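You operate a simulated robot arm through the tools that you are given. There is no shell and no other tool.

You run a simulated robot arm. Do the job below in one go: nothing can be reset, and whatever is moved stays where it is left.

## Task
Clamp the jar, shut the hood and mix for the time on the card.
Fine: both clamps down and the hood shut before the start; wait till the disc stops, then turn the main switch off.

The check looks at the end state, three seconds after you hand in, the way a careful person would. Anything else that was tipped, shoved, dropped, spilled or broken makes it a failure.

## Robot
A 6-joint arm with a two-finger gripper, fixed in place. Base frame: the origin is on the floor under the middle of its stand, x ahead of it, y to its left, z up. Units: mm, rad, N and s.
It reaches about 1572 mm from its shoulder. Its first joint turns from -2.897 to 2.897 rad. Payload 2.45 kg.
Tool frame: the origin (TCP) lies between the finger pads and is the grasp point; the fingertips stand 20 mm ahead of it; z points along the fingers, y is the line along which they close. The gripper opens to 140 mm; its body begins 168 mm behind the TCP.
Orientation is told as [roll, pitch, yaw] about the base's x, y, z axes, in that order, counted from this pose: with the fingers straight down and closing along the base's y, the tool's x points along the base's -x, its y along +y and its z along -z.

## Interface
- The arm moves only by the tool play_rows. Its argument "motion" is text: rows parted by semicolons, each of 7 numbers parted by spaces: the shift along the base's x, y, z in mm, then the turn, a rotation vector about the base's x, y, z in rad, then the opening, from 0 (shut) to 1 (fully open). In form: tx ty tz rx ry rz jaw; .... A call has 1 to 20 rows; each row shifts and turns the commanded pose from where the row before left it. Rows are played at 5 a second. More than 50 mm and 0.15 rad between two rows, or a gripper value outside its range, and nothing of the call is played. Where a pose cannot be reached the arm comes as near as it can. A force on the tool above 90 N (or 10 N above the force at the start of the call, whichever is more), or a blocked arm, ends the call early, and 0.2 s more pass. Each finger travels about 45 mm/s and halts on what it meets, pressing with about 32 N; the grip force reading is that of the motor and also rises with nothing between the fingers. The clock runs only during rows and for 0.2 s after the last one: add rows that do not move to give the fingers time. The reply holds the time, the measured pose of the TCP, the force on the tool along the base axes, the opening and the grip force, in the units named above and with some noise, with the torque about the TCP (base axes, N m) and any sound that the robot's microphone picked up.
- Cameras (640 x 400 px; columns grow to the right, rows downward): "scene" is fixed at [49.7, 500.6, 1596.4]; the picture's right is [-0.25, -0.97, 0.00], its down [-0.39, 0.10, -0.92] and it looks along [0.89, -0.23, -0.40] (base axes); focal length 238 px, centre (320, 200). "wrist" rides on the gripper at [78, 11, -209] in the tool frame; the picture's right is [-0.14, 0.99, 0.00], its down [-0.92, -0.13, -0.37] and it looks along [-0.37, -0.05, 0.93] (tool axes); focal length 280 px, centre (320, 200). There is no depth. A picture from a camera that has moved, and an enlarged one, comes with that camera's place and axes in the base frame and with its lens.
- snapshot(camera): a new picture of that camera. No time passes.
- inspect(camera, box): a new picture of the part [left, top, right, bottom] of that camera's present view, enlarged. No time passes.
- hand_in(): hands the job in; it is judged then, once.

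Nothing tells you positions but the pictures and the camera data. Unless the task says otherwise, let go and move clear before handing in.

The tools are called after "Request:" by a JSON object that holds its "method" and its "body". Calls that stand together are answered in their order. play_rows: Moves the arm, as the interface text tells. Its arguments: {"type":"object","properties":{"motion":{"type":"string"}},"required":["motion"]} The other tools are called the same way: snapshot (camera) takes a picture; inspect (camera, box) takes an enlarged picture of a part of a camera's view; hand_in () hands the job in.

At the start:

```text
clock: 0.0
eef_pos: [541.6, 162.6, 1579.4]
orientation: [0.0, 0.0, 0.0]
ft_force: [-0.3, 0.5, 0.2]
ft_torque: [0.02, 0.01, 0.02]
grip_width: 140.0
grasp_force: 0.1
```

scene: 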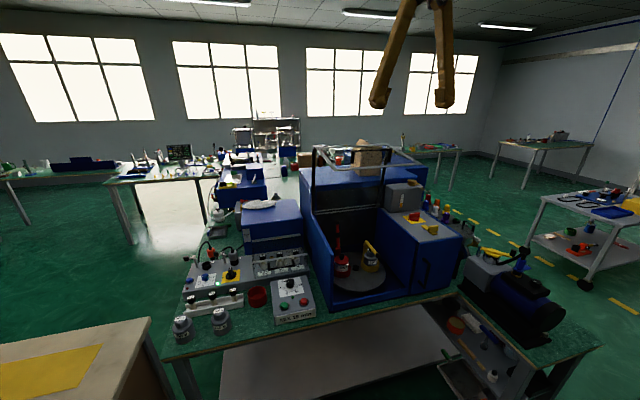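
wrist: 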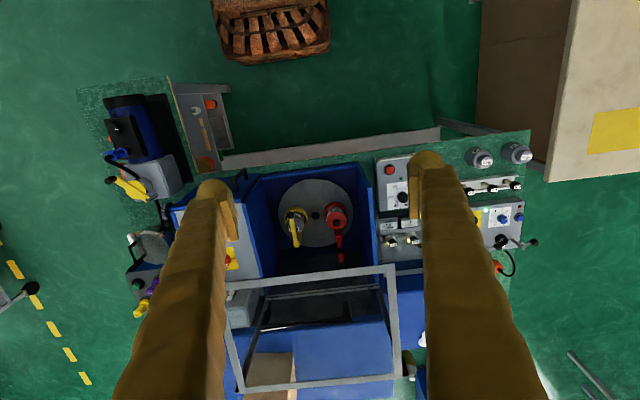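

I see a bench with a blue mixer: an open hood frame, a disc with a red and a yellow item on it, and a control box with buttons. I'll look closer at the parts before moving.

Request:
{"method": "inspect", "body": {"camera": "scene", "box": [290, 140, 480, 320]}}

Request:
{"method": "inspect", "body": {"camera": "scene", "box": [160, 230, 330, 345]}}

Request:
{"method": "inspect", "body": {"camera": "wrist", "box": [220, 150, 400, 290]}}

Request:
{"method": "inspect", "body": {"camera": "wrist", "box": [360, 130, 550, 290]}}

```text
2.22 times, centred on (385, 230) of scene
camera zoom: at [49.7, 500.6, 1596.4], right [-0.25, -0.97, 0.0], down [-0.39, 0.1, -0.92], along [0.89, -0.23, -0.4], focal length 529 px, centre (176, 133)
```

zoom: 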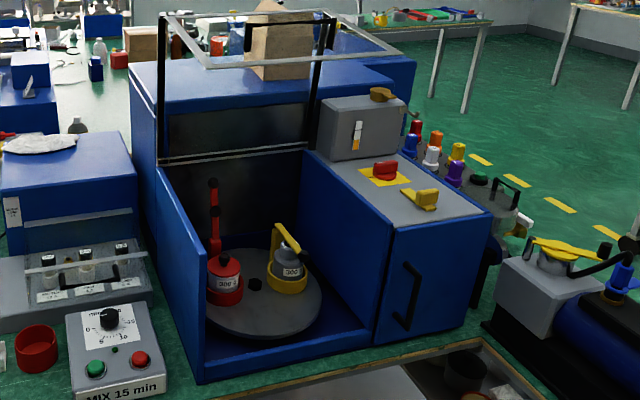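

```text
3.48 times, centred on (245, 288) of scene
camera zoom: at [49.7, 500.6, 1596.4], right [-0.25, -0.97, 0.0], down [-0.39, 0.1, -0.92], along [0.89, -0.23, -0.4], focal length 828 px, centre (581, -104)
```

zoom: 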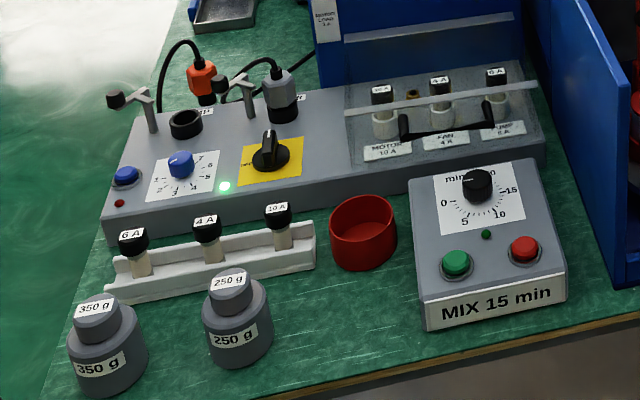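

```text
2.86 times, centred on (310, 220) of wrist
camera zoom: at [464.0, 172.2, 1787.8], right [0.14, 0.99, 0.0], down [0.92, -0.13, 0.37], along [0.37, -0.05, -0.93], focal length 801 px, centre (349, 143)
```

zoom: 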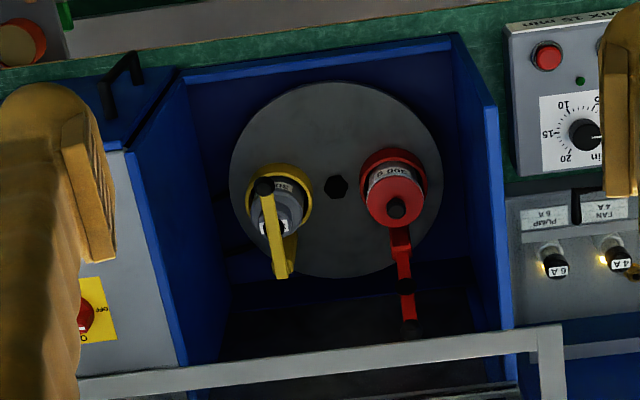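

```text
2.50 times, centred on (455, 210) of wrist
camera zoom: at [464.0, 172.2, 1787.8], right [0.14, 0.99, 0.0], down [0.92, -0.13, 0.37], along [0.37, -0.05, -0.93], focal length 701 px, centre (-18, 175)
```

zoom: 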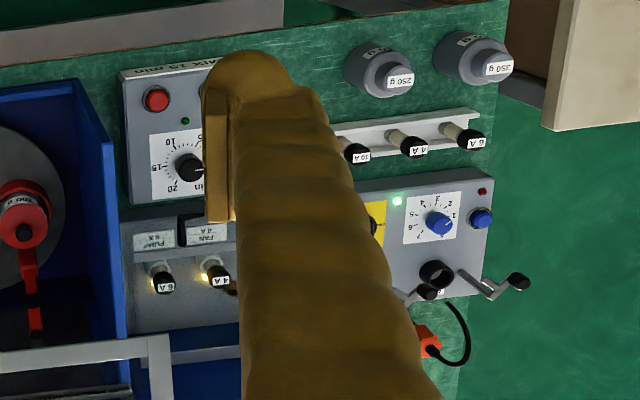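

I see a centrifuge-like mixer with a disc carrying a red and a yellow unit, plus fuses, a timer and a main switch nearby. I'll zoom further into the labels before planning.

Request:
{"method": "inspect", "body": {"camera": "scene", "box": [325, 215, 395, 300]}}

Request:
{"method": "inspect", "body": {"camera": "scene", "box": [380, 175, 450, 235]}}

Request:
{"method": "inspect", "body": {"camera": "scene", "box": [250, 245, 325, 330]}}

Request:
{"method": "inspect", "body": {"camera": "scene", "box": [230, 170, 320, 260]}}

Request:
{"method": "inspect", "body": {"camera": "scene", "box": [300, 135, 400, 235]}}

Request:
{"method": "inspect", "body": {"camera": "scene", "box": [440, 230, 600, 390]}}

Request:
{"method": "inspect", "body": {"camera": "wrist", "box": [90, 80, 250, 330]}}

Request:
{"method": "inspect", "body": {"camera": "wrist", "box": [270, 170, 360, 240]}}

```text
4.71 times, centred on (360, 258) of scene
camera zoom: at [49.7, 500.6, 1596.4], right [-0.25, -0.97, 0.0], down [-0.39, 0.1, -0.92], along [0.89, -0.23, -0.4], focal length 1120 px, centre (132, -71)
```

zoom: 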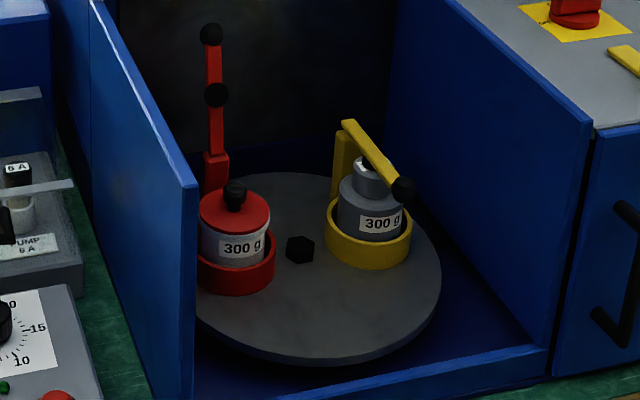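

```text
6.67 times, centred on (415, 205) of scene
camera zoom: at [49.7, 500.6, 1596.4], right [-0.25, -0.97, 0.0], down [-0.39, 0.1, -0.92], along [0.89, -0.23, -0.4], focal length 1587 px, centre (-313, 167)
```

zoom: 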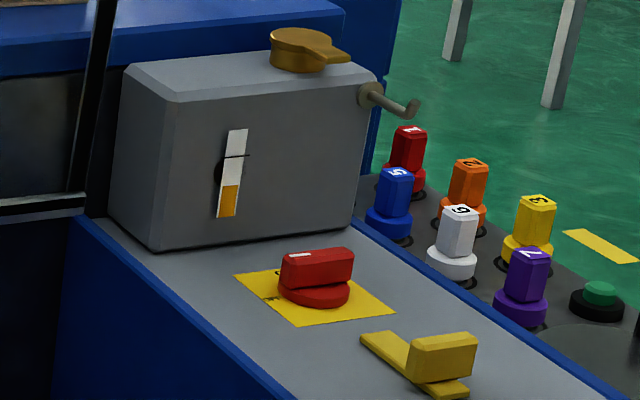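

```text
4.71 times, centred on (288, 288) of scene
camera zoom: at [49.7, 500.6, 1596.4], right [-0.25, -0.97, 0.0], down [-0.39, 0.1, -0.92], along [0.89, -0.23, -0.4], focal length 1120 px, centre (473, -212)
```

zoom: 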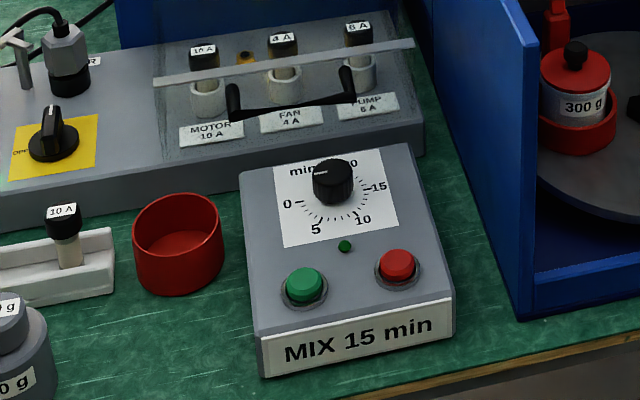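

```text
4.44 times, centred on (275, 215) of scene
camera zoom: at [49.7, 500.6, 1596.4], right [-0.25, -0.97, 0.0], down [-0.39, 0.1, -0.92], along [0.89, -0.23, -0.4], focal length 1058 px, centre (520, 133)
```

zoom: 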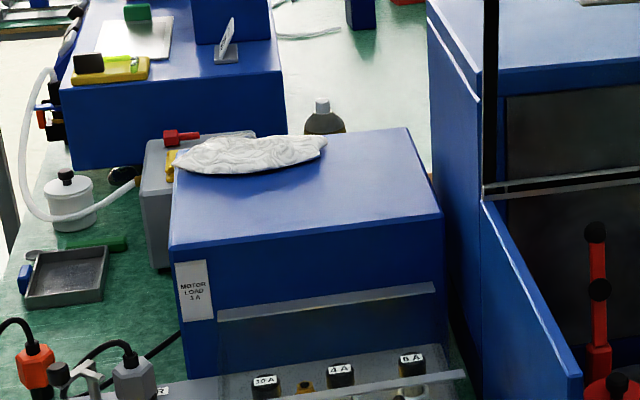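

```text
4.00 times, centred on (350, 185) of scene
camera zoom: at [49.7, 500.6, 1596.4], right [-0.25, -0.97, 0.0], down [-0.39, 0.1, -0.92], along [0.89, -0.23, -0.4], focal length 952 px, centre (200, 260)
```

zoom: 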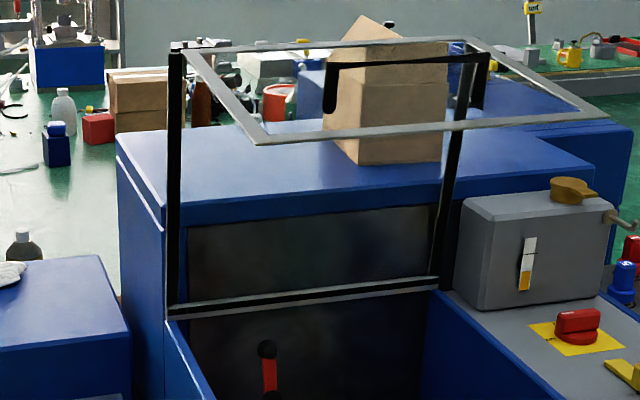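

```text
2.50 times, centred on (520, 310) of scene
camera zoom: at [49.7, 500.6, 1596.4], right [-0.25, -0.97, 0.0], down [-0.39, 0.1, -0.92], along [0.89, -0.23, -0.4], focal length 595 px, centre (-180, -75)
```

zoom: 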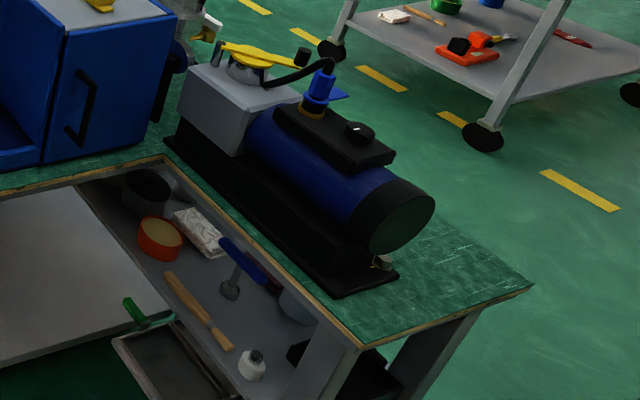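

```text
1.60 times, centred on (170, 205) of wrist
camera zoom: at [464.0, 172.2, 1787.8], right [0.14, 0.99, 0.0], down [0.92, -0.13, 0.37], along [0.37, -0.05, -0.93], focal length 449 px, centre (560, 192)
```

zoom: 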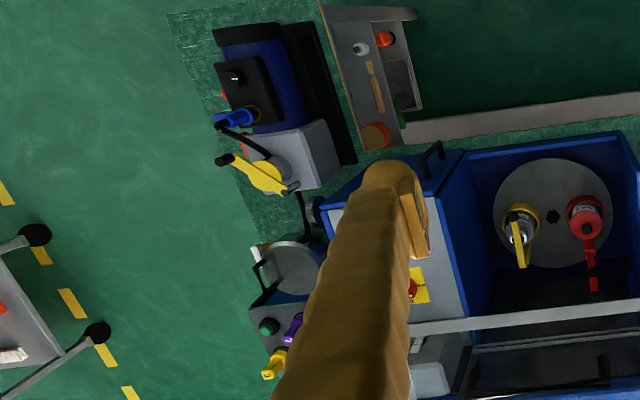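

```text
5.71 times, centred on (315, 205) of wrist
camera zoom: at [464.0, 172.2, 1787.8], right [0.14, 0.99, 0.0], down [0.92, -0.13, 0.37], along [0.37, -0.05, -0.93], focal length 1602 px, centre (349, 171)
```

zoom: 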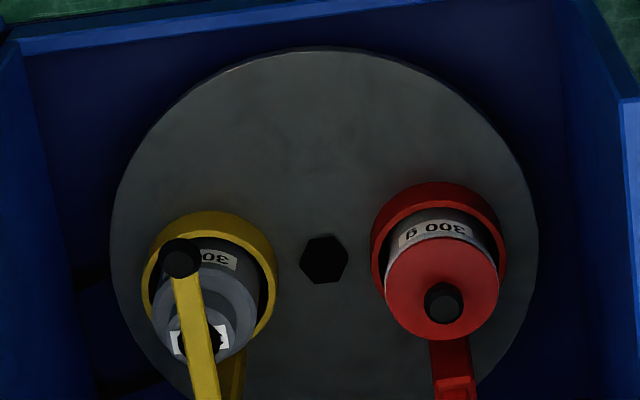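

The red clamp stands up, the yellow one looks down over a 300 g weight, and the hood is raised. The control box is near (880, 423, 830). I'll move the wrist camera over there to read the dial and labels.

Request:
{"method": "play_rows", "body": {"motion": "0 45 0 0 0 0 1; 0 45 0 0 0 0 1; 0 45 0 0 0 0 1; 0 45 0 0 0 0 1; 0 45 0 0 0 0 1; 0 40 0 0 0 0 1; 20 0 -40 0 0 0 1; 20 0 -40 0 0 0 1; 20 0 -40 0 0 0 1; 20 0 -40 0 0 0 1; 20 0 -40 0 0 0 1; 20 0 -40 0 0 0 1; 20 0 -40 0 0 0 1; 20 0 -40 0 0 0 1; 0 0 0 0 0 0 1"}}

Request:
{"method": "snapshot", "body": {"camera": "wrist"}}

Request:
{"method": "snapshot", "body": {"camera": "scene"}}

```text
clock: 3.2
eef_pos: [700.6, 425.0, 1251.0]
orientation: [0.001, 0.0, 0.0]
ft_force: [-0.2, -0.4, -0.3]
ft_torque: [-0.02, 0.0, 0.03]
grip_width: 140.1
grasp_force: 0.1
out of reach, approached as far as the arm can: row 6
```

```text
taken
camera wrist: at [622.1, 435.5, 1458.6], right [0.14, 0.99, 0.0], down [0.92, -0.13, 0.37], along [0.37, -0.05, -0.93], focal length 280 px, centre (320, 200)
```

wrist: 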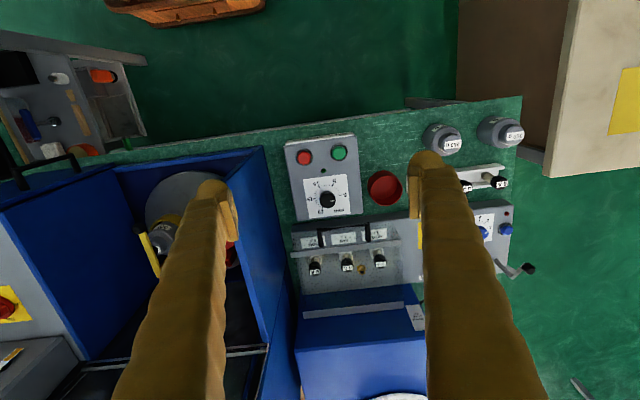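

```text
taken
```

scene: 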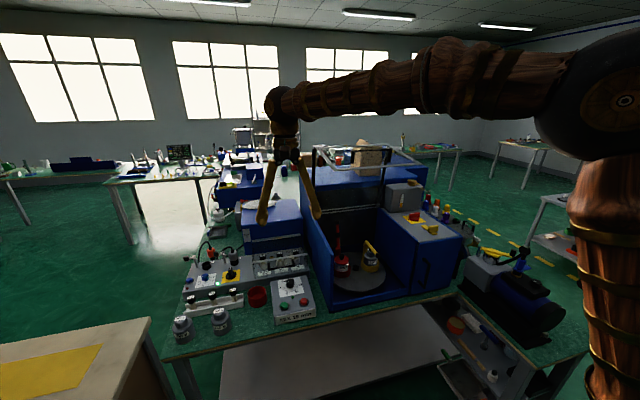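

The arm now hangs over the control box, and I can read the panel from above. I'll zoom in on the dial, buttons, fuse panel and the mixer interior.

Request:
{"method": "inspect", "body": {"camera": "wrist", "box": [280, 125, 370, 225]}}

Request:
{"method": "inspect", "body": {"camera": "wrist", "box": [280, 210, 430, 310]}}

Request:
{"method": "inspect", "body": {"camera": "wrist", "box": [0, 140, 280, 390]}}

Request:
{"method": "inspect", "body": {"camera": "scene", "box": [300, 130, 440, 220]}}

Request:
{"method": "inspect", "body": {"camera": "wrist", "box": [400, 110, 540, 290]}}

```text
4.00 times, centred on (325, 175) of wrist
camera zoom: at [622.1, 435.5, 1458.6], right [0.14, 0.99, 0.0], down [0.92, -0.13, 0.37], along [0.37, -0.05, -0.93], focal length 1122 px, centre (300, 300)
```

zoom: 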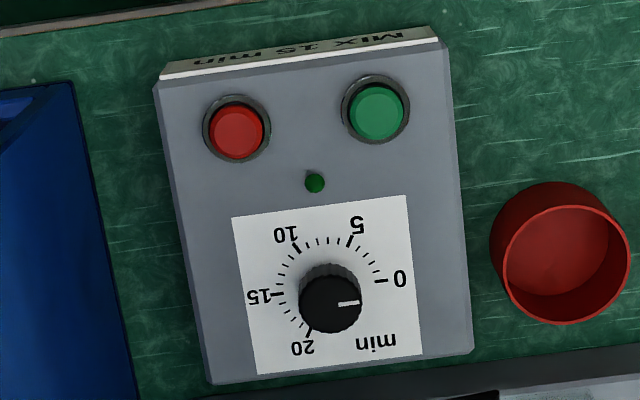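

```text
4.00 times, centred on (355, 260) of wrist
camera zoom: at [622.1, 435.5, 1458.6], right [0.14, 0.99, 0.0], down [0.92, -0.13, 0.37], along [0.37, -0.05, -0.93], focal length 1122 px, centre (180, -40)
```

zoom: 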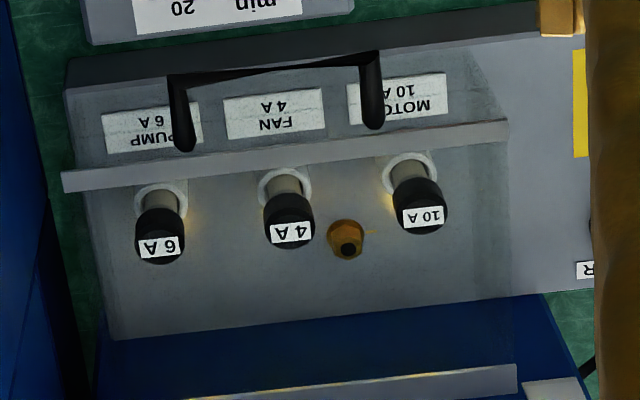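

```text
1.60 times, centred on (140, 265) of wrist
camera zoom: at [622.1, 435.5, 1458.6], right [0.14, 0.99, 0.0], down [0.92, -0.13, 0.37], along [0.37, -0.05, -0.93], focal length 449 px, centre (608, 96)
```

zoom: 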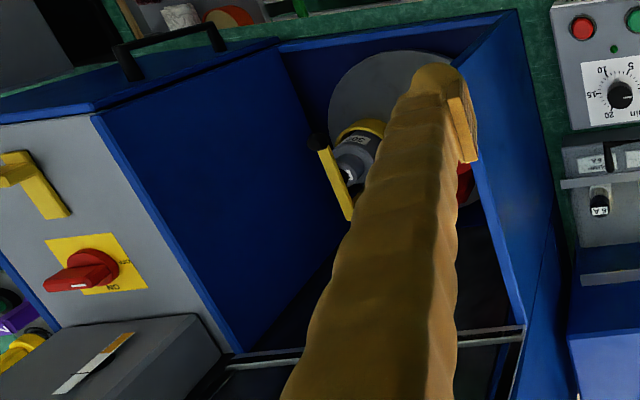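

```text
4.44 times, centred on (370, 175) of scene
camera zoom: at [49.7, 500.6, 1596.4], right [-0.25, -0.97, 0.0], down [-0.39, 0.1, -0.92], along [0.89, -0.23, -0.4], focal length 1058 px, centre (98, 311)
```

zoom: 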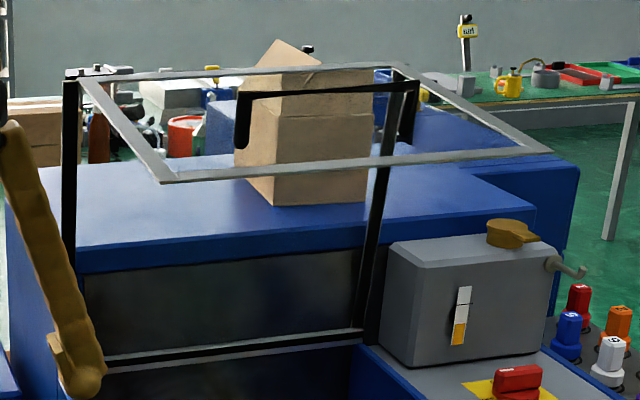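

```text
2.22 times, centred on (470, 200) of wrist
camera zoom: at [622.1, 435.5, 1458.6], right [0.14, 0.99, 0.0], down [0.92, -0.13, 0.37], along [0.37, -0.05, -0.93], focal length 623 px, centre (-13, 200)
```

zoom: 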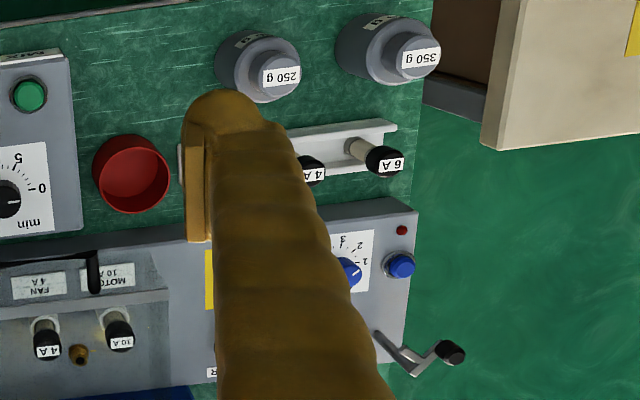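

The dial reads about 0 and runs 0–20 counter-clockwise; the card reads "MIX 15 min". Next I'll look at the main switch on the right cabinet, near (899, -172, 1080), and at the hood handle.

Request:
{"method": "play_rows", "body": {"motion": "-10 0 45 0 0 0 1; -10 0 45 0 0 0 1; -10 0 45 0 0 0 1; -10 0 45 0 0 0 1; -10 0 45 0 0 0 1; 0 -50 0 0 0 0 1; 0 -50 0 0 0 0 1; 0 -50 0 0 0 0 1; 0 -50 0 0 0 0 1; 0 -50 0 0 0 0 1; 0 -50 0 0 0 0 1; 0 -50 0 0 0 0 1; 0 -50 0 0 0 0 1; 0 -50 0 0 0 0 1; 0 -50 0 0 0 0 1; 0 -50 0 0 0 0 1; 0 -50 0 0 0 0 1; 0 0 0 0 0 0 1"}}

Request:
{"method": "snapshot", "body": {"camera": "wrist"}}

Request:
{"method": "snapshot", "body": {"camera": "scene"}}

```text
clock: 7.0
eef_pos: [649.9, -174.5, 1476.3]
orientation: [0.0, 0.001, 0.001]
ft_force: [-0.2, -0.1, -0.2]
ft_torque: [0.0, -0.01, -0.03]
grip_width: 139.9
grasp_force: 0.1
```

```text
taken
camera wrist: at [572.8, -164.8, 1684.4], right [0.14, 0.99, 0.0], down [0.92, -0.13, 0.37], along [0.37, -0.05, -0.93], focal length 280 px, centre (320, 200)
```

wrist: 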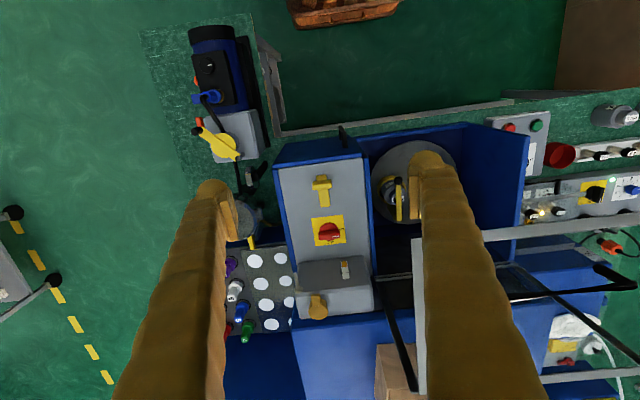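

```text
taken
```

scene: 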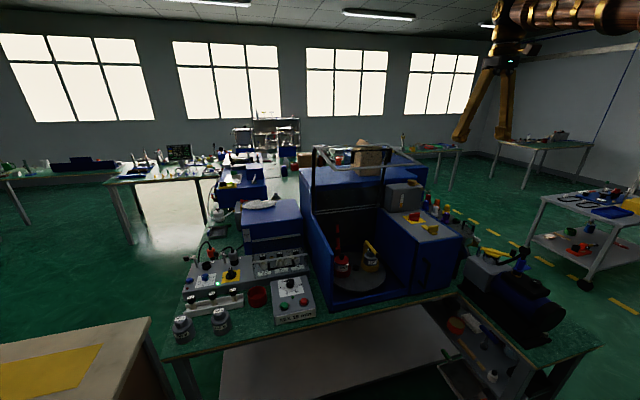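

The main switch (red on a yellow plate) sits in view between the fingers. I'll zoom in on it, on the hood handle and on the clamps.

Request:
{"method": "inspect", "body": {"camera": "wrist", "box": [295, 160, 365, 260]}}

Request:
{"method": "inspect", "body": {"camera": "wrist", "box": [360, 220, 640, 400]}}

Request:
{"method": "inspect", "body": {"camera": "scene", "box": [300, 135, 440, 225]}}

Request:
{"method": "inspect", "body": {"camera": "wrist", "box": [360, 130, 430, 230]}}

Request:
{"method": "inspect", "body": {"camera": "scene", "box": [355, 230, 395, 280]}}

```text
4.00 times, centred on (330, 210) of wrist
camera zoom: at [572.8, -164.8, 1684.4], right [0.14, 0.99, 0.0], down [0.92, -0.13, 0.37], along [0.37, -0.05, -0.93], focal length 1122 px, centre (280, 160)
```

zoom: 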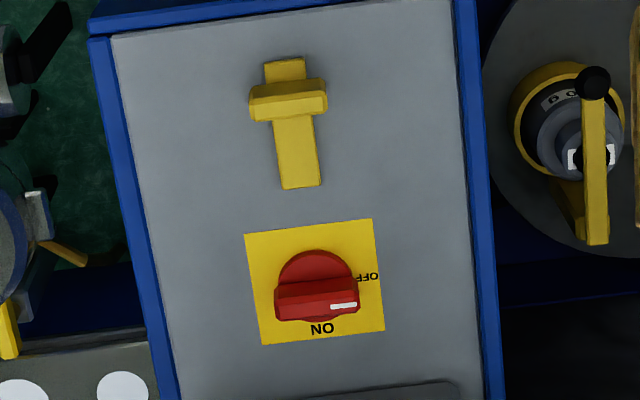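

```text
2.22 times, centred on (500, 310) of wrist
camera zoom: at [572.8, -164.8, 1684.4], right [0.14, 0.99, 0.0], down [0.92, -0.13, 0.37], along [0.37, -0.05, -0.93], focal length 623 px, centre (-80, -44)
```

zoom: 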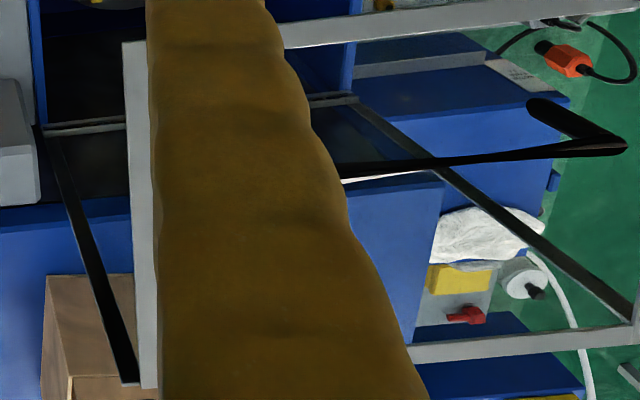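

```text
4.44 times, centred on (370, 180) of scene
camera zoom: at [49.7, 500.6, 1596.4], right [-0.25, -0.97, 0.0], down [-0.39, 0.1, -0.92], along [0.89, -0.23, -0.4], focal length 1058 px, centre (98, 289)
```

zoom: 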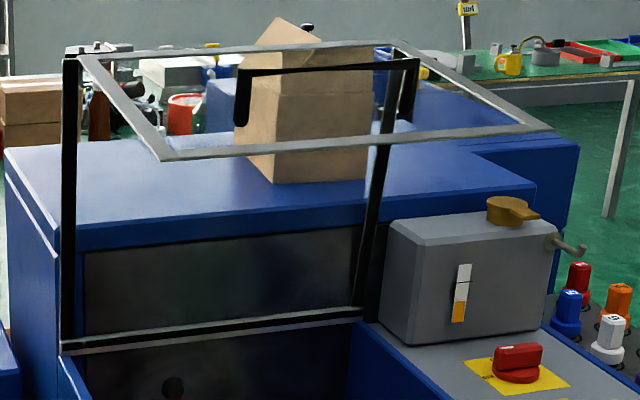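

```text
4.00 times, centred on (395, 180) of wrist
camera zoom: at [572.8, -164.8, 1684.4], right [0.14, 0.99, 0.0], down [0.92, -0.13, 0.37], along [0.37, -0.05, -0.93], focal length 1122 px, centre (20, 280)
```

zoom: 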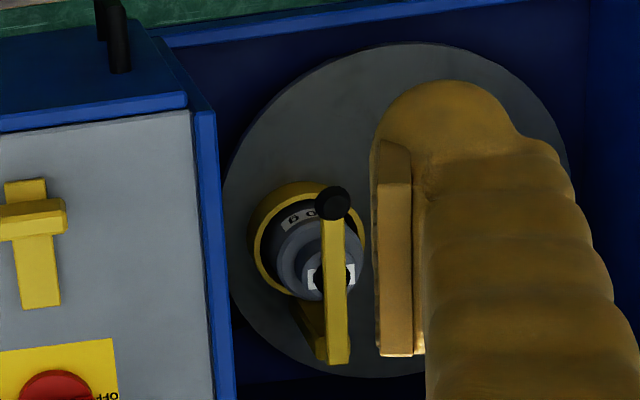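

```text
8.00 times, centred on (375, 255) of scene
camera zoom: at [49.7, 500.6, 1596.4], right [-0.25, -0.97, 0.0], down [-0.39, 0.1, -0.92], along [0.89, -0.23, -0.4], focal length 1904 px, centre (-120, -240)
```

zoom: 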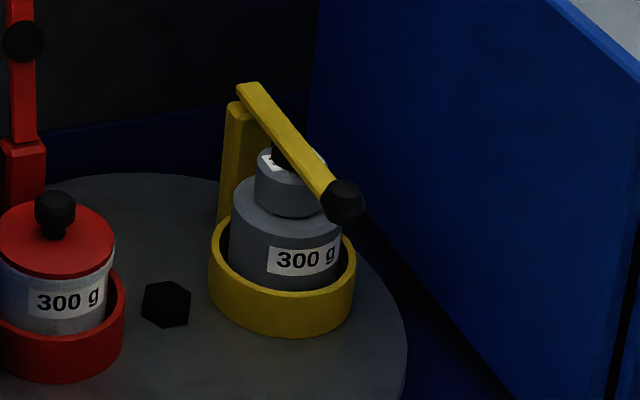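

The main switch's white mark points to OFF, so it has to go ON before the start. The yellow clamp is level (down), and the hood handle bar is near x 845, z 1414, y 15–177. Next I'll tilt the tool forward in front of the enclosure to see the red clamp properly.

Request:
{"method": "play_rows", "body": {"motion": "0 48.5 0 0 0 0 1; 0 48.5 0 0 0 0 1; 0 48.5 0 0 0 0 1; 0 48.5 0 0 0 0 1; 0 48.5 0 0 0 0 1; 0 48.5 0 0 0 0 1; 0 48.5 0 0 0 0 1; -10 0 -45 0 -0.15 0 1; -10 0 -45 0 -0.15 0 1; -10 0 -45 0 -0.15 0 1; -10 0 -45 0 -0.15 0 1; -10 0 -45 0 -0.15 0 1; -10 0 -45 0 -0.15 0 1; 0 0 0 0 0 0 1"}}

Request:
{"method": "snapshot", "body": {"camera": "wrist"}}

Request:
{"method": "snapshot", "body": {"camera": "scene"}}

```text
clock: 10.0
eef_pos: [590.9, 163.4, 1205.8]
orientation: [-0.001, -0.898, 0.002]
ft_force: [0.0, -0.7, -0.5]
ft_torque: [0.02, -0.02, -0.02]
grip_width: 139.9
grasp_force: 0.0
```

```text
taken
camera wrist: at [377.8, 173.8, 1273.3], right [0.08, 0.99, 0.11], down [0.28, -0.13, 0.95], along [0.96, -0.05, -0.29], focal length 280 px, centre (320, 200)
```

wrist: 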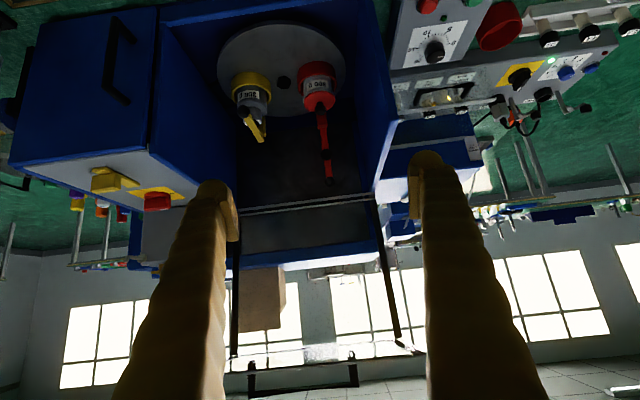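

```text
taken
```

scene: 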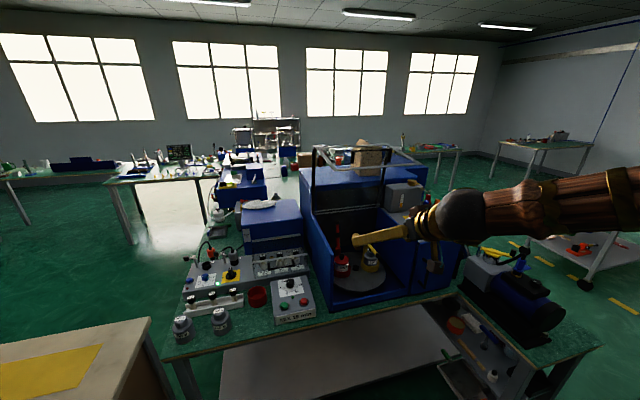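

The tool now points forward and this view is upside down; I can see the red lever standing up behind the jar. I'll zoom in on both clamps from here and from the scene camera.

Request:
{"method": "inspect", "body": {"camera": "wrist", "box": [220, 50, 360, 200]}}

Request:
{"method": "inspect", "body": {"camera": "wrist", "box": [290, 60, 345, 195]}}

Request:
{"method": "inspect", "body": {"camera": "scene", "box": [325, 215, 365, 285]}}

Request:
{"method": "inspect", "body": {"camera": "wrist", "box": [200, 200, 440, 400]}}

```text
2.67 times, centred on (290, 125) of wrist
camera zoom: at [377.8, 173.8, 1273.3], right [0.08, 0.99, 0.11], down [0.28, -0.13, 0.95], along [0.96, -0.05, -0.29], focal length 748 px, centre (400, 400)
```

zoom: 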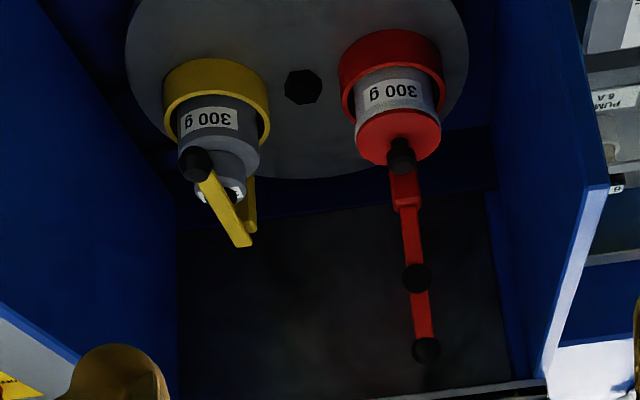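

```text
2.96 times, centred on (318, 128) of wrist
camera zoom: at [377.8, 173.8, 1273.3], right [0.08, 0.99, 0.11], down [0.28, -0.13, 0.95], along [0.96, -0.05, -0.29], focal length 831 px, centre (327, 415)
```

zoom: 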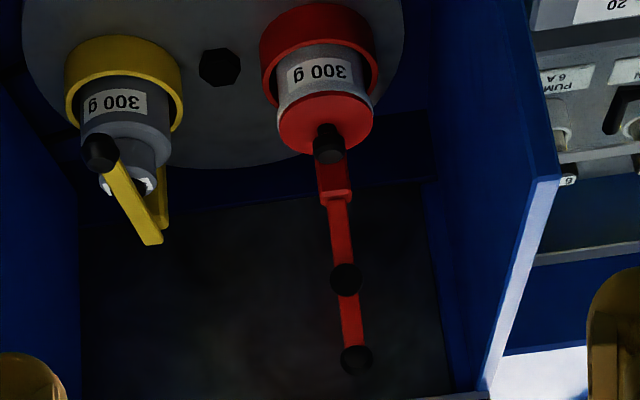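

```text
5.71 times, centred on (345, 250) of scene
camera zoom: at [49.7, 500.6, 1596.4], right [-0.25, -0.97, 0.0], down [-0.39, 0.1, -0.92], along [0.89, -0.23, -0.4], focal length 1360 px, centre (177, -86)
```

zoom: 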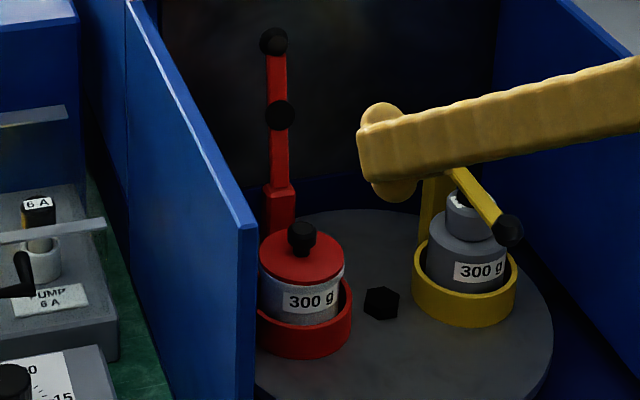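

```text
2.00 times, centred on (320, 300) of wrist
camera zoom: at [377.8, 173.8, 1273.3], right [0.08, 0.99, 0.11], down [0.28, -0.13, 0.95], along [0.96, -0.05, -0.29], focal length 561 px, centre (320, 0)
```

zoom: 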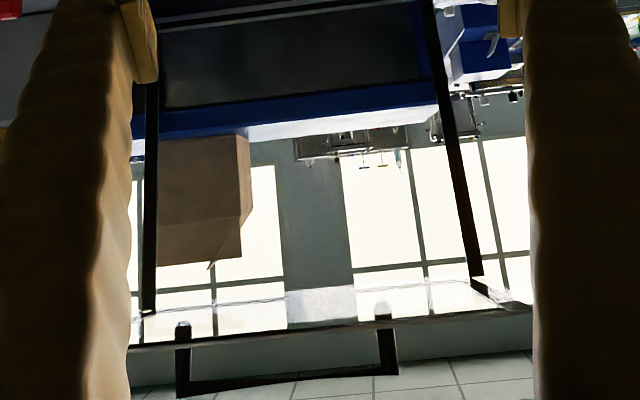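

The red lever's end ball is near (1006, 168, 1040) with its hinge at about (982, 168, 917); it must swing about 100° toward the robot onto the jar knob. I'll advance to a pre-grasp point in front of the ball with the jaw partly closed.

Request:
{"method": "play_rows", "body": {"motion": "42 0.6 -13 0 0 0 0.9; 42 0.6 -13 0 0 0 0.8; 42 0.6 -13 0 0 0 0.7; 42 0.6 -13 0 0 0 0.6; 42 0.6 -13 0 0 0 0.5; 42 0.6 -13 0 0 0 0.45; 42 0.6 -13 0 0 0 0.45; 0 0 0 0 0 0 0.45; 0 0 0 0 0 0 0.45"}}

Request:
{"method": "snapshot", "body": {"camera": "wrist"}}

Request:
{"method": "snapshot", "body": {"camera": "scene"}}

```text
clock: 12.0
eef_pos: [883.6, 167.8, 1114.4]
orientation: [0.0, -0.899, 0.003]
ft_force: [0.3, 0.5, 0.6]
ft_torque: [0.0, -0.03, 0.01]
grip_width: 63.1
grasp_force: 0.0
```

```text
taken
camera wrist: at [671.4, 177.8, 1183.3], right [0.08, 0.99, 0.11], down [0.28, -0.13, 0.95], along [0.95, -0.05, -0.29], focal length 280 px, centre (320, 200)
```

wrist: 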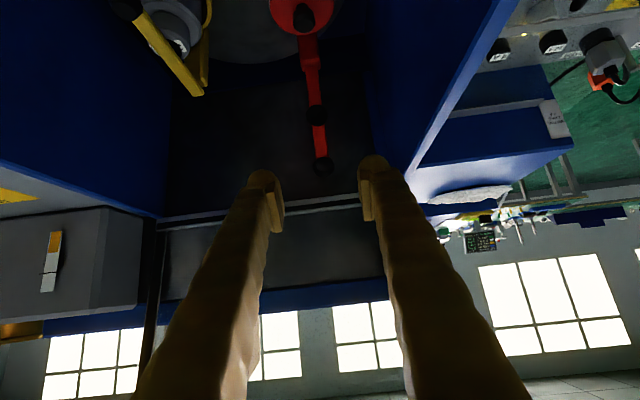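

```text
taken
```

scene: 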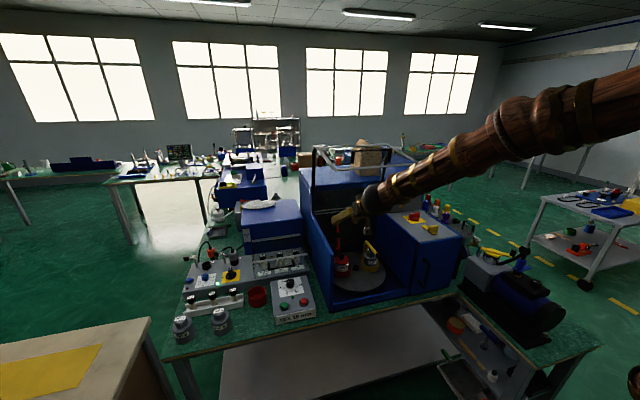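

The ball lines up between the fingers at about (1006, 167.5, 1037). I'll advance onto it and then close the jaw.

Request:
{"method": "play_rows", "body": {"motion": "31 0 -19 0 0 0 0.45; 31 0 -19 0 0 0 0.45; 31 0 -19 0 0 0 0.45; 27 0 -19 0 0 0 0.45; 0 0 0 0 0 0 0.45"}}

Request:
{"method": "snapshot", "body": {"camera": "wrist"}}

Request:
{"method": "inspect", "body": {"camera": "scene", "box": [310, 190, 390, 290]}}

```text
clock: 13.2
eef_pos: [1004.1, 169.3, 1040.1]
orientation: [-0.002, -0.9, 0.001]
ft_force: [0.3, -0.3, 0.4]
ft_torque: [-0.01, 0.03, 0.0]
grip_width: 63.1
grasp_force: 0.0
```

```text
taken
camera wrist: at [792.1, 179.4, 1107.2], right [0.08, 0.99, 0.11], down [0.28, -0.13, 0.95], along [0.95, -0.05, -0.29], focal length 280 px, centre (320, 200)
```

wrist: 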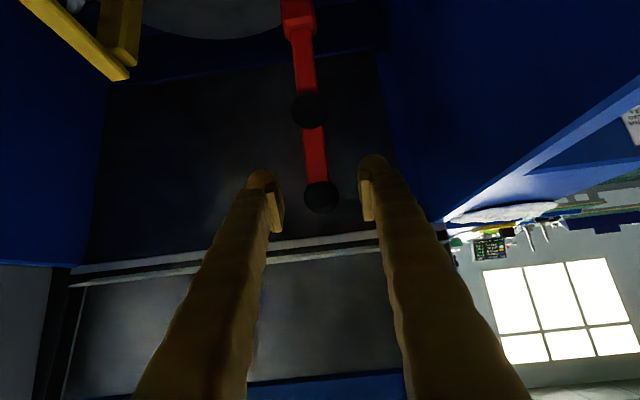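

```text
4.00 times, centred on (350, 240) of scene
camera zoom: at [49.7, 500.6, 1596.4], right [-0.25, -0.97, 0.0], down [-0.39, 0.1, -0.92], along [0.89, -0.23, -0.4], focal length 952 px, centre (200, 40)
```

zoom: 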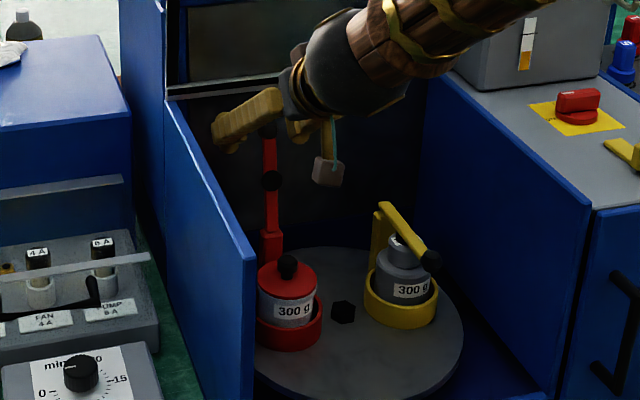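

The ball sits between the pads at the TCP. I'll close the jaw on it.

Request:
{"method": "play_rows", "body": {"motion": "0 0 0 0 0 0 0.3; 0 0 0 0 0 0 0.1; 0 0 0 0 0 0 0.1; 0 0 0 0 0 0 0.1; 0 0 0 0 0 0 0.1"}}

Request:
{"method": "snapshot", "body": {"camera": "wrist"}}

```text
clock: 14.4
eef_pos: [1003.9, 169.7, 1040.2]
orientation: [0.0, -0.9, 0.001]
ft_force: [3.4, 7.2, 0.1]
ft_torque: [-0.04, -0.46, -0.2]
grip_width: 20.7
grasp_force: 45.3
```

```text
taken
camera wrist: at [792.0, 179.6, 1107.4], right [0.08, 0.99, 0.11], down [0.28, -0.13, 0.95], along [0.95, -0.05, -0.29], focal length 280 px, centre (320, 200)
```

wrist: 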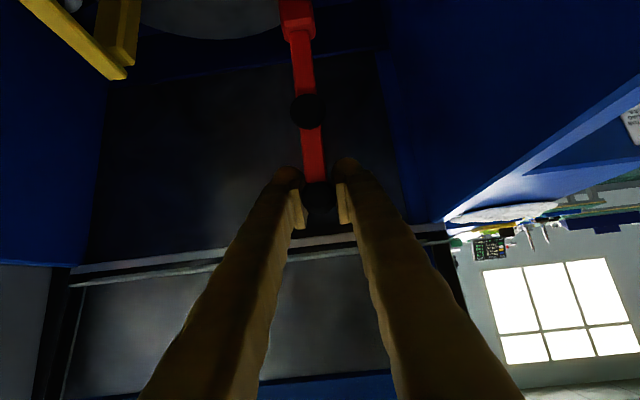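

The ball is gripped (about 21 mm wide). I'll swing it along its arc toward the robot in small steps, checking the force.

Request:
{"method": "play_rows", "body": {"motion": "-5.5 0 0.8 0 0 0 0.1; -5.5 0 0.6 0 0 0 0.1; -5.5 0 0.3 0 0 0 0.1; -5.5 0 0.2 0 0 0 0.1; -5.5 0 -0.2 0 0 0 0.1; -5.4 0 -0.3 0 0 0 0.1"}}

Request:
{"method": "inspect", "body": {"camera": "scene", "box": [310, 190, 390, 290]}}

Request:
{"method": "snapshot", "body": {"camera": "wrist"}}

```text
clock: 15.8
eef_pos: [970.6, 170.9, 1040.6]
orientation: [-0.002, -0.902, 0.001]
ft_force: [11.5, 22.5, 10.4]
ft_torque: [-0.17, -1.11, -0.47]
grip_width: 20.8
grasp_force: 45.2
```

```text
4.00 times, centred on (350, 240) of scene
camera zoom: at [49.7, 500.6, 1596.4], right [-0.25, -0.97, 0.0], down [-0.39, 0.1, -0.92], along [0.89, -0.23, -0.4], focal length 952 px, centre (200, 40)
```

zoom: 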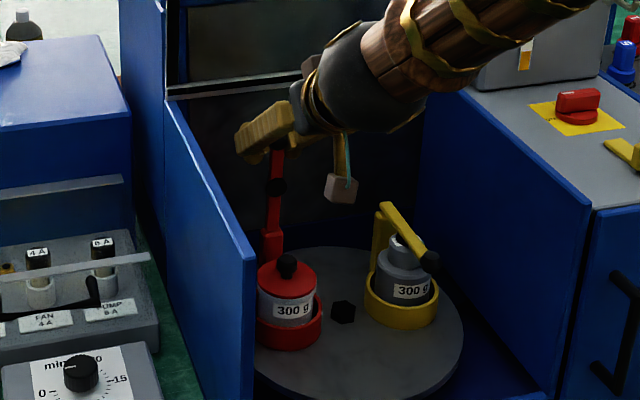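

```text
taken
camera wrist: at [759.0, 179.8, 1108.6], right [0.08, 0.99, 0.11], down [0.28, -0.13, 0.95], along [0.96, -0.05, -0.29], focal length 280 px, centre (320, 200)
```

wrist: 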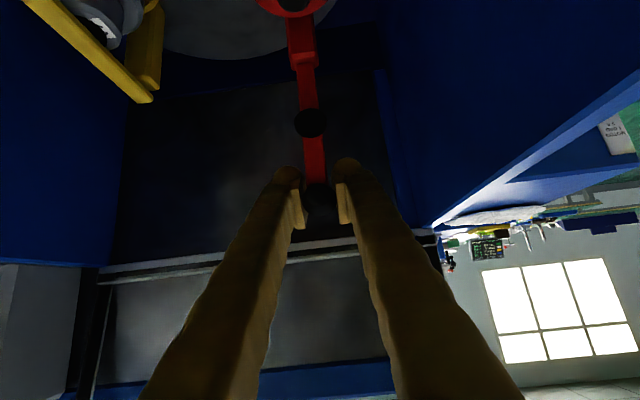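

The lever follows, but there's a growing sideways force. I'll relax that by shifting slightly in +y and recheck.

Request:
{"method": "play_rows", "body": {"motion": "0 1.5 0 0 0 0 0.1; 0 0 0 0 0 0 0.1"}}

```text
clock: 16.4
eef_pos: [971.0, 169.9, 1040.3]
orientation: [-0.002, -0.901, 0.0]
ft_force: [1.8, -0.9, 14.3]
ft_torque: [-0.02, -0.01, 0.01]
grip_width: 20.5
grasp_force: 44.6
```

Request:
{"method": "play_rows", "body": {"motion": "-5.4 0 0.3 0 0 0 0.1; -5.4 0 -0.3 0 0 0 0.1; -5.4 0 -1.1 0 0 0 0.1; -5.3 0 -1.3 0 0 0 0.1; -5.2 0 -1.5 0 0 0 0.1; -5.2 0 -1.7 0 0 0 0.1; 0 0 0 0 0 0 0.1"}}

Request:
{"method": "inspect", "body": {"camera": "scene", "box": [310, 190, 390, 290]}}

```text
clock: 18.0
eef_pos: [938.2, 170.4, 1036.8]
orientation: [0.0, -0.901, 0.001]
ft_force: [5.1, 18.9, 13.3]
ft_torque: [-0.16, -0.91, -0.25]
grip_width: 20.9
grasp_force: 44.6
```

```text
4.00 times, centred on (350, 240) of scene
camera zoom: at [49.7, 500.6, 1596.4], right [-0.25, -0.97, 0.0], down [-0.39, 0.1, -0.92], along [0.89, -0.23, -0.4], focal length 952 px, centre (200, 40)
```

zoom: 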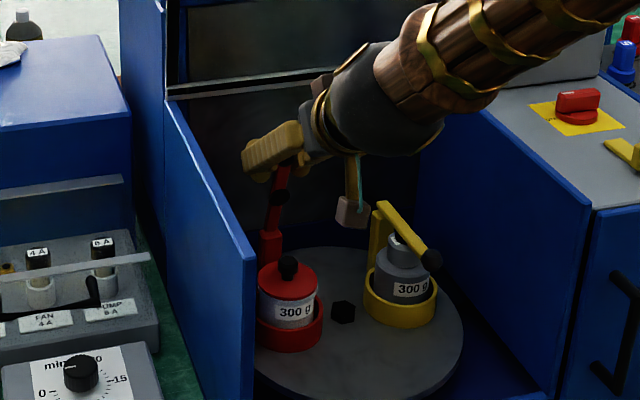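

Request:
{"method": "play_rows", "body": {"motion": "0 1.4 0.3 0 0 0 0.1; -5.1 0.3 -2.0 0 0 0 0.1; -5.0 0.3 -2.1 0 0 0 0.1; -4.9 0.3 -2.4 0 0 0 0.1; -4.8 0.3 -2.6 0 0 0 0.1; -4.7 0.3 -2.8 0 0 0 0.1; -4.6 0.3 -3.0 0 0 0 0.1; 0 0 0 0 0 0 0.1"}}

Request:
{"method": "inspect", "body": {"camera": "scene", "box": [310, 190, 390, 290]}}

```text
clock: 19.8
eef_pos: [911.7, 170.4, 1020.9]
orientation: [0.0, -0.9, 0.0]
ft_force: [3.8, -77.2, 24.0]
ft_torque: [0.97, -0.41, 0.87]
grip_width: 20.8
grasp_force: 45.0
```

```text
4.00 times, centred on (350, 240) of scene
camera zoom: at [49.7, 500.6, 1596.4], right [-0.25, -0.97, 0.0], down [-0.39, 0.1, -0.92], along [0.89, -0.23, -0.4], focal length 952 px, centre (200, 40)
```

zoom: 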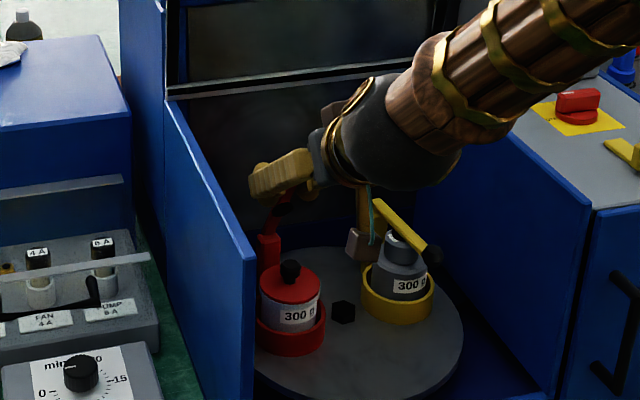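

The sideways force jumped to -77 N, so my lateral correction was too much. I'll back it off right away.

Request:
{"method": "play_rows", "body": {"motion": "0 -1.3 0 0 0 0 0.1; 0 -1.2 0 0 0 0 0.1; 0 0 0 0 0 0 0.1"}}

Request:
{"method": "inspect", "body": {"camera": "scene", "box": [310, 190, 390, 290]}}

Request:
{"method": "snapshot", "body": {"camera": "wrist"}}

```text
clock: 20.6
eef_pos: [909.8, 170.7, 1021.7]
orientation: [0.0, -0.9, 0.0]
ft_force: [4.0, -56.6, 20.7]
ft_torque: [0.78, -0.43, 0.62]
grip_width: 21.0
grasp_force: 45.1
```

```text
4.00 times, centred on (350, 240) of scene
camera zoom: at [49.7, 500.6, 1596.4], right [-0.25, -0.97, 0.0], down [-0.39, 0.1, -0.92], along [0.89, -0.23, -0.4], focal length 952 px, centre (200, 40)
```

zoom: 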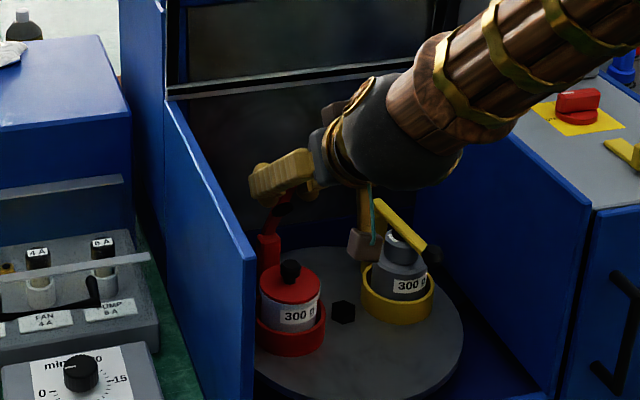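

```text
taken
camera wrist: at [698.1, 181.3, 1088.6], right [0.09, 0.99, 0.11], down [0.28, -0.13, 0.95], along [0.96, -0.05, -0.29], focal length 280 px, centre (320, 200)
```

wrist: 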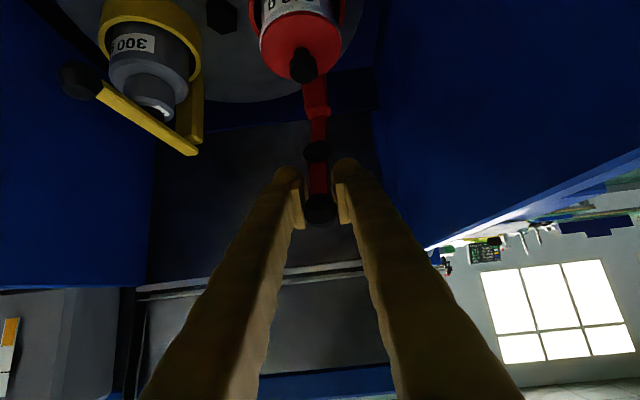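

The disc has turned a few degrees with the pull, which moved the lever's plane. I'll ease further in -y and shift slightly +x to bring it back while reading the force.

Request:
{"method": "play_rows", "body": {"motion": "1 -1 0 0 0 0 0.1; 1 -1 0 0 0 0 0.1; 0 0 0 0 0 0 0.1"}}

```text
clock: 21.4
eef_pos: [912.4, 171.0, 1020.1]
orientation: [0.0, -0.899, 0.002]
ft_force: [-5.5, -10.0, 18.9]
ft_torque: [0.18, -0.17, -0.08]
grip_width: 20.4
grasp_force: 45.2
```

Request:
{"method": "play_rows", "body": {"motion": "-3.4 -0.2 -2.6 0 0 0 0.1; -3.6 -0.2 -3.2 0 0 0 0.1; -4.0 -0.2 -3.5 0 0 0 0.1; -4.0 -0.2 -3.7 0 0 0 0.1; 0 0 0 0 0 0 0.1"}}

Request:
{"method": "inspect", "body": {"camera": "scene", "box": [310, 190, 390, 290]}}

```text
clock: 22.6
eef_pos: [897.1, 169.9, 1008.0]
orientation: [0.0, -0.899, 0.002]
ft_force: [-3.2, 17.4, 19.2]
ft_torque: [-0.33, -0.93, -0.2]
grip_width: 20.9
grasp_force: 45.2
```

```text
4.00 times, centred on (350, 240) of scene
camera zoom: at [49.7, 500.6, 1596.4], right [-0.25, -0.97, 0.0], down [-0.39, 0.1, -0.92], along [0.89, -0.23, -0.4], focal length 952 px, centre (200, 40)
```

zoom: 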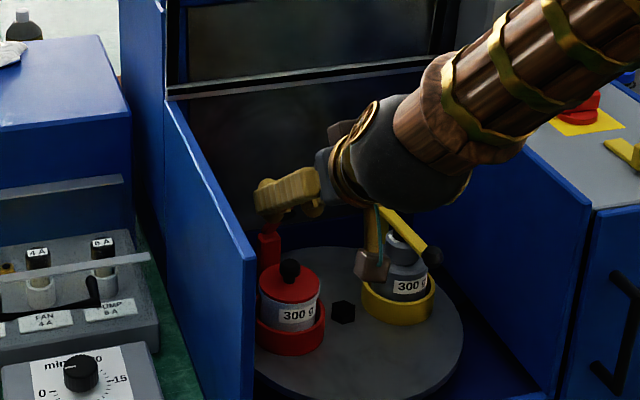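

Request:
{"method": "play_rows", "body": {"motion": "-4.0 0.6 -3.7 0 0 0 0.1; -4.0 0 -3.8 0 0 0 0.1; -3.5 0 -4.1 0 0 0 0.1; -3.4 0 -4.3 0 0 0 0.1; -3.1 0 -4.4 0 0 0 0.1; -3.0 0 -4.6 0 0 0 0.1; 0 0 0 0 0 0 0.1"}}

Request:
{"method": "inspect", "body": {"camera": "scene", "box": [310, 190, 390, 290]}}

```text
clock: 24.2
eef_pos: [877.1, 167.4, 982.0]
orientation: [0.0, -0.899, 0.001]
ft_force: [6.0, -19.6, 9.7]
ft_torque: [0.5, -0.92, 0.12]
grip_width: 20.4
grasp_force: 44.9
```

```text
4.00 times, centred on (350, 240) of scene
camera zoom: at [49.7, 500.6, 1596.4], right [-0.25, -0.97, 0.0], down [-0.39, 0.1, -0.92], along [0.89, -0.23, -0.4], focal length 952 px, centre (200, 40)
```

zoom: 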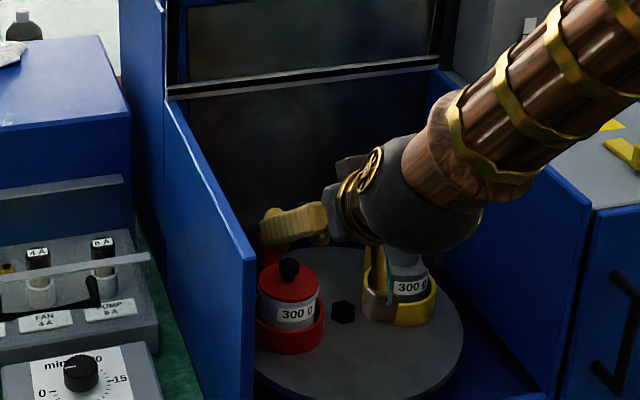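

Request:
{"method": "play_rows", "body": {"motion": "-3.0 -0.6 -4.2 0 0 0 0.1; -3.0 0 -4.4 0 0 0 0.1; -2.5 0 -4.8 0 0 0 0.1; -2.2 0 -5.0 0 0 0 0.1; -1.9 0 -5.1 0 0 0 0.1; -1.7 0 -5.2 0 0 0 0.1; 0 0 0 0 0 0 0.1"}}

Request:
{"method": "snapshot", "body": {"camera": "wrist"}}

Request:
{"method": "snapshot", "body": {"camera": "scene"}}

```text
clock: 25.8
eef_pos: [861.9, 167.6, 953.7]
orientation: [0.0, -0.9, 0.001]
ft_force: [22.8, -28.3, -4.1]
ft_torque: [0.81, -0.12, 0.26]
grip_width: 18.3
grasp_force: 43.2
```

```text
taken
camera wrist: at [649.8, 177.9, 1021.3], right [0.09, 0.99, 0.11], down [0.28, -0.13, 0.95], along [0.95, -0.05, -0.29], focal length 280 px, centre (320, 200)
```

wrist: 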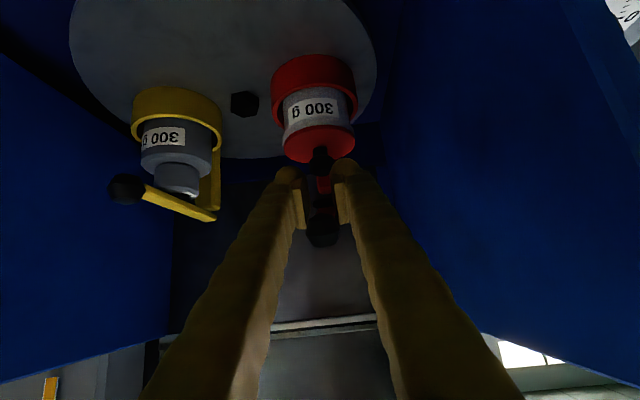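

```text
taken
```

scene: 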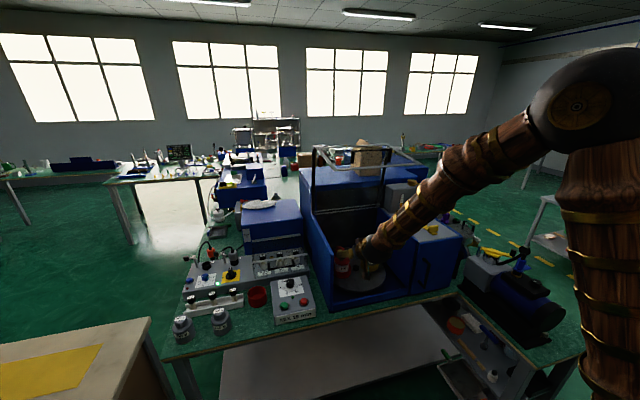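

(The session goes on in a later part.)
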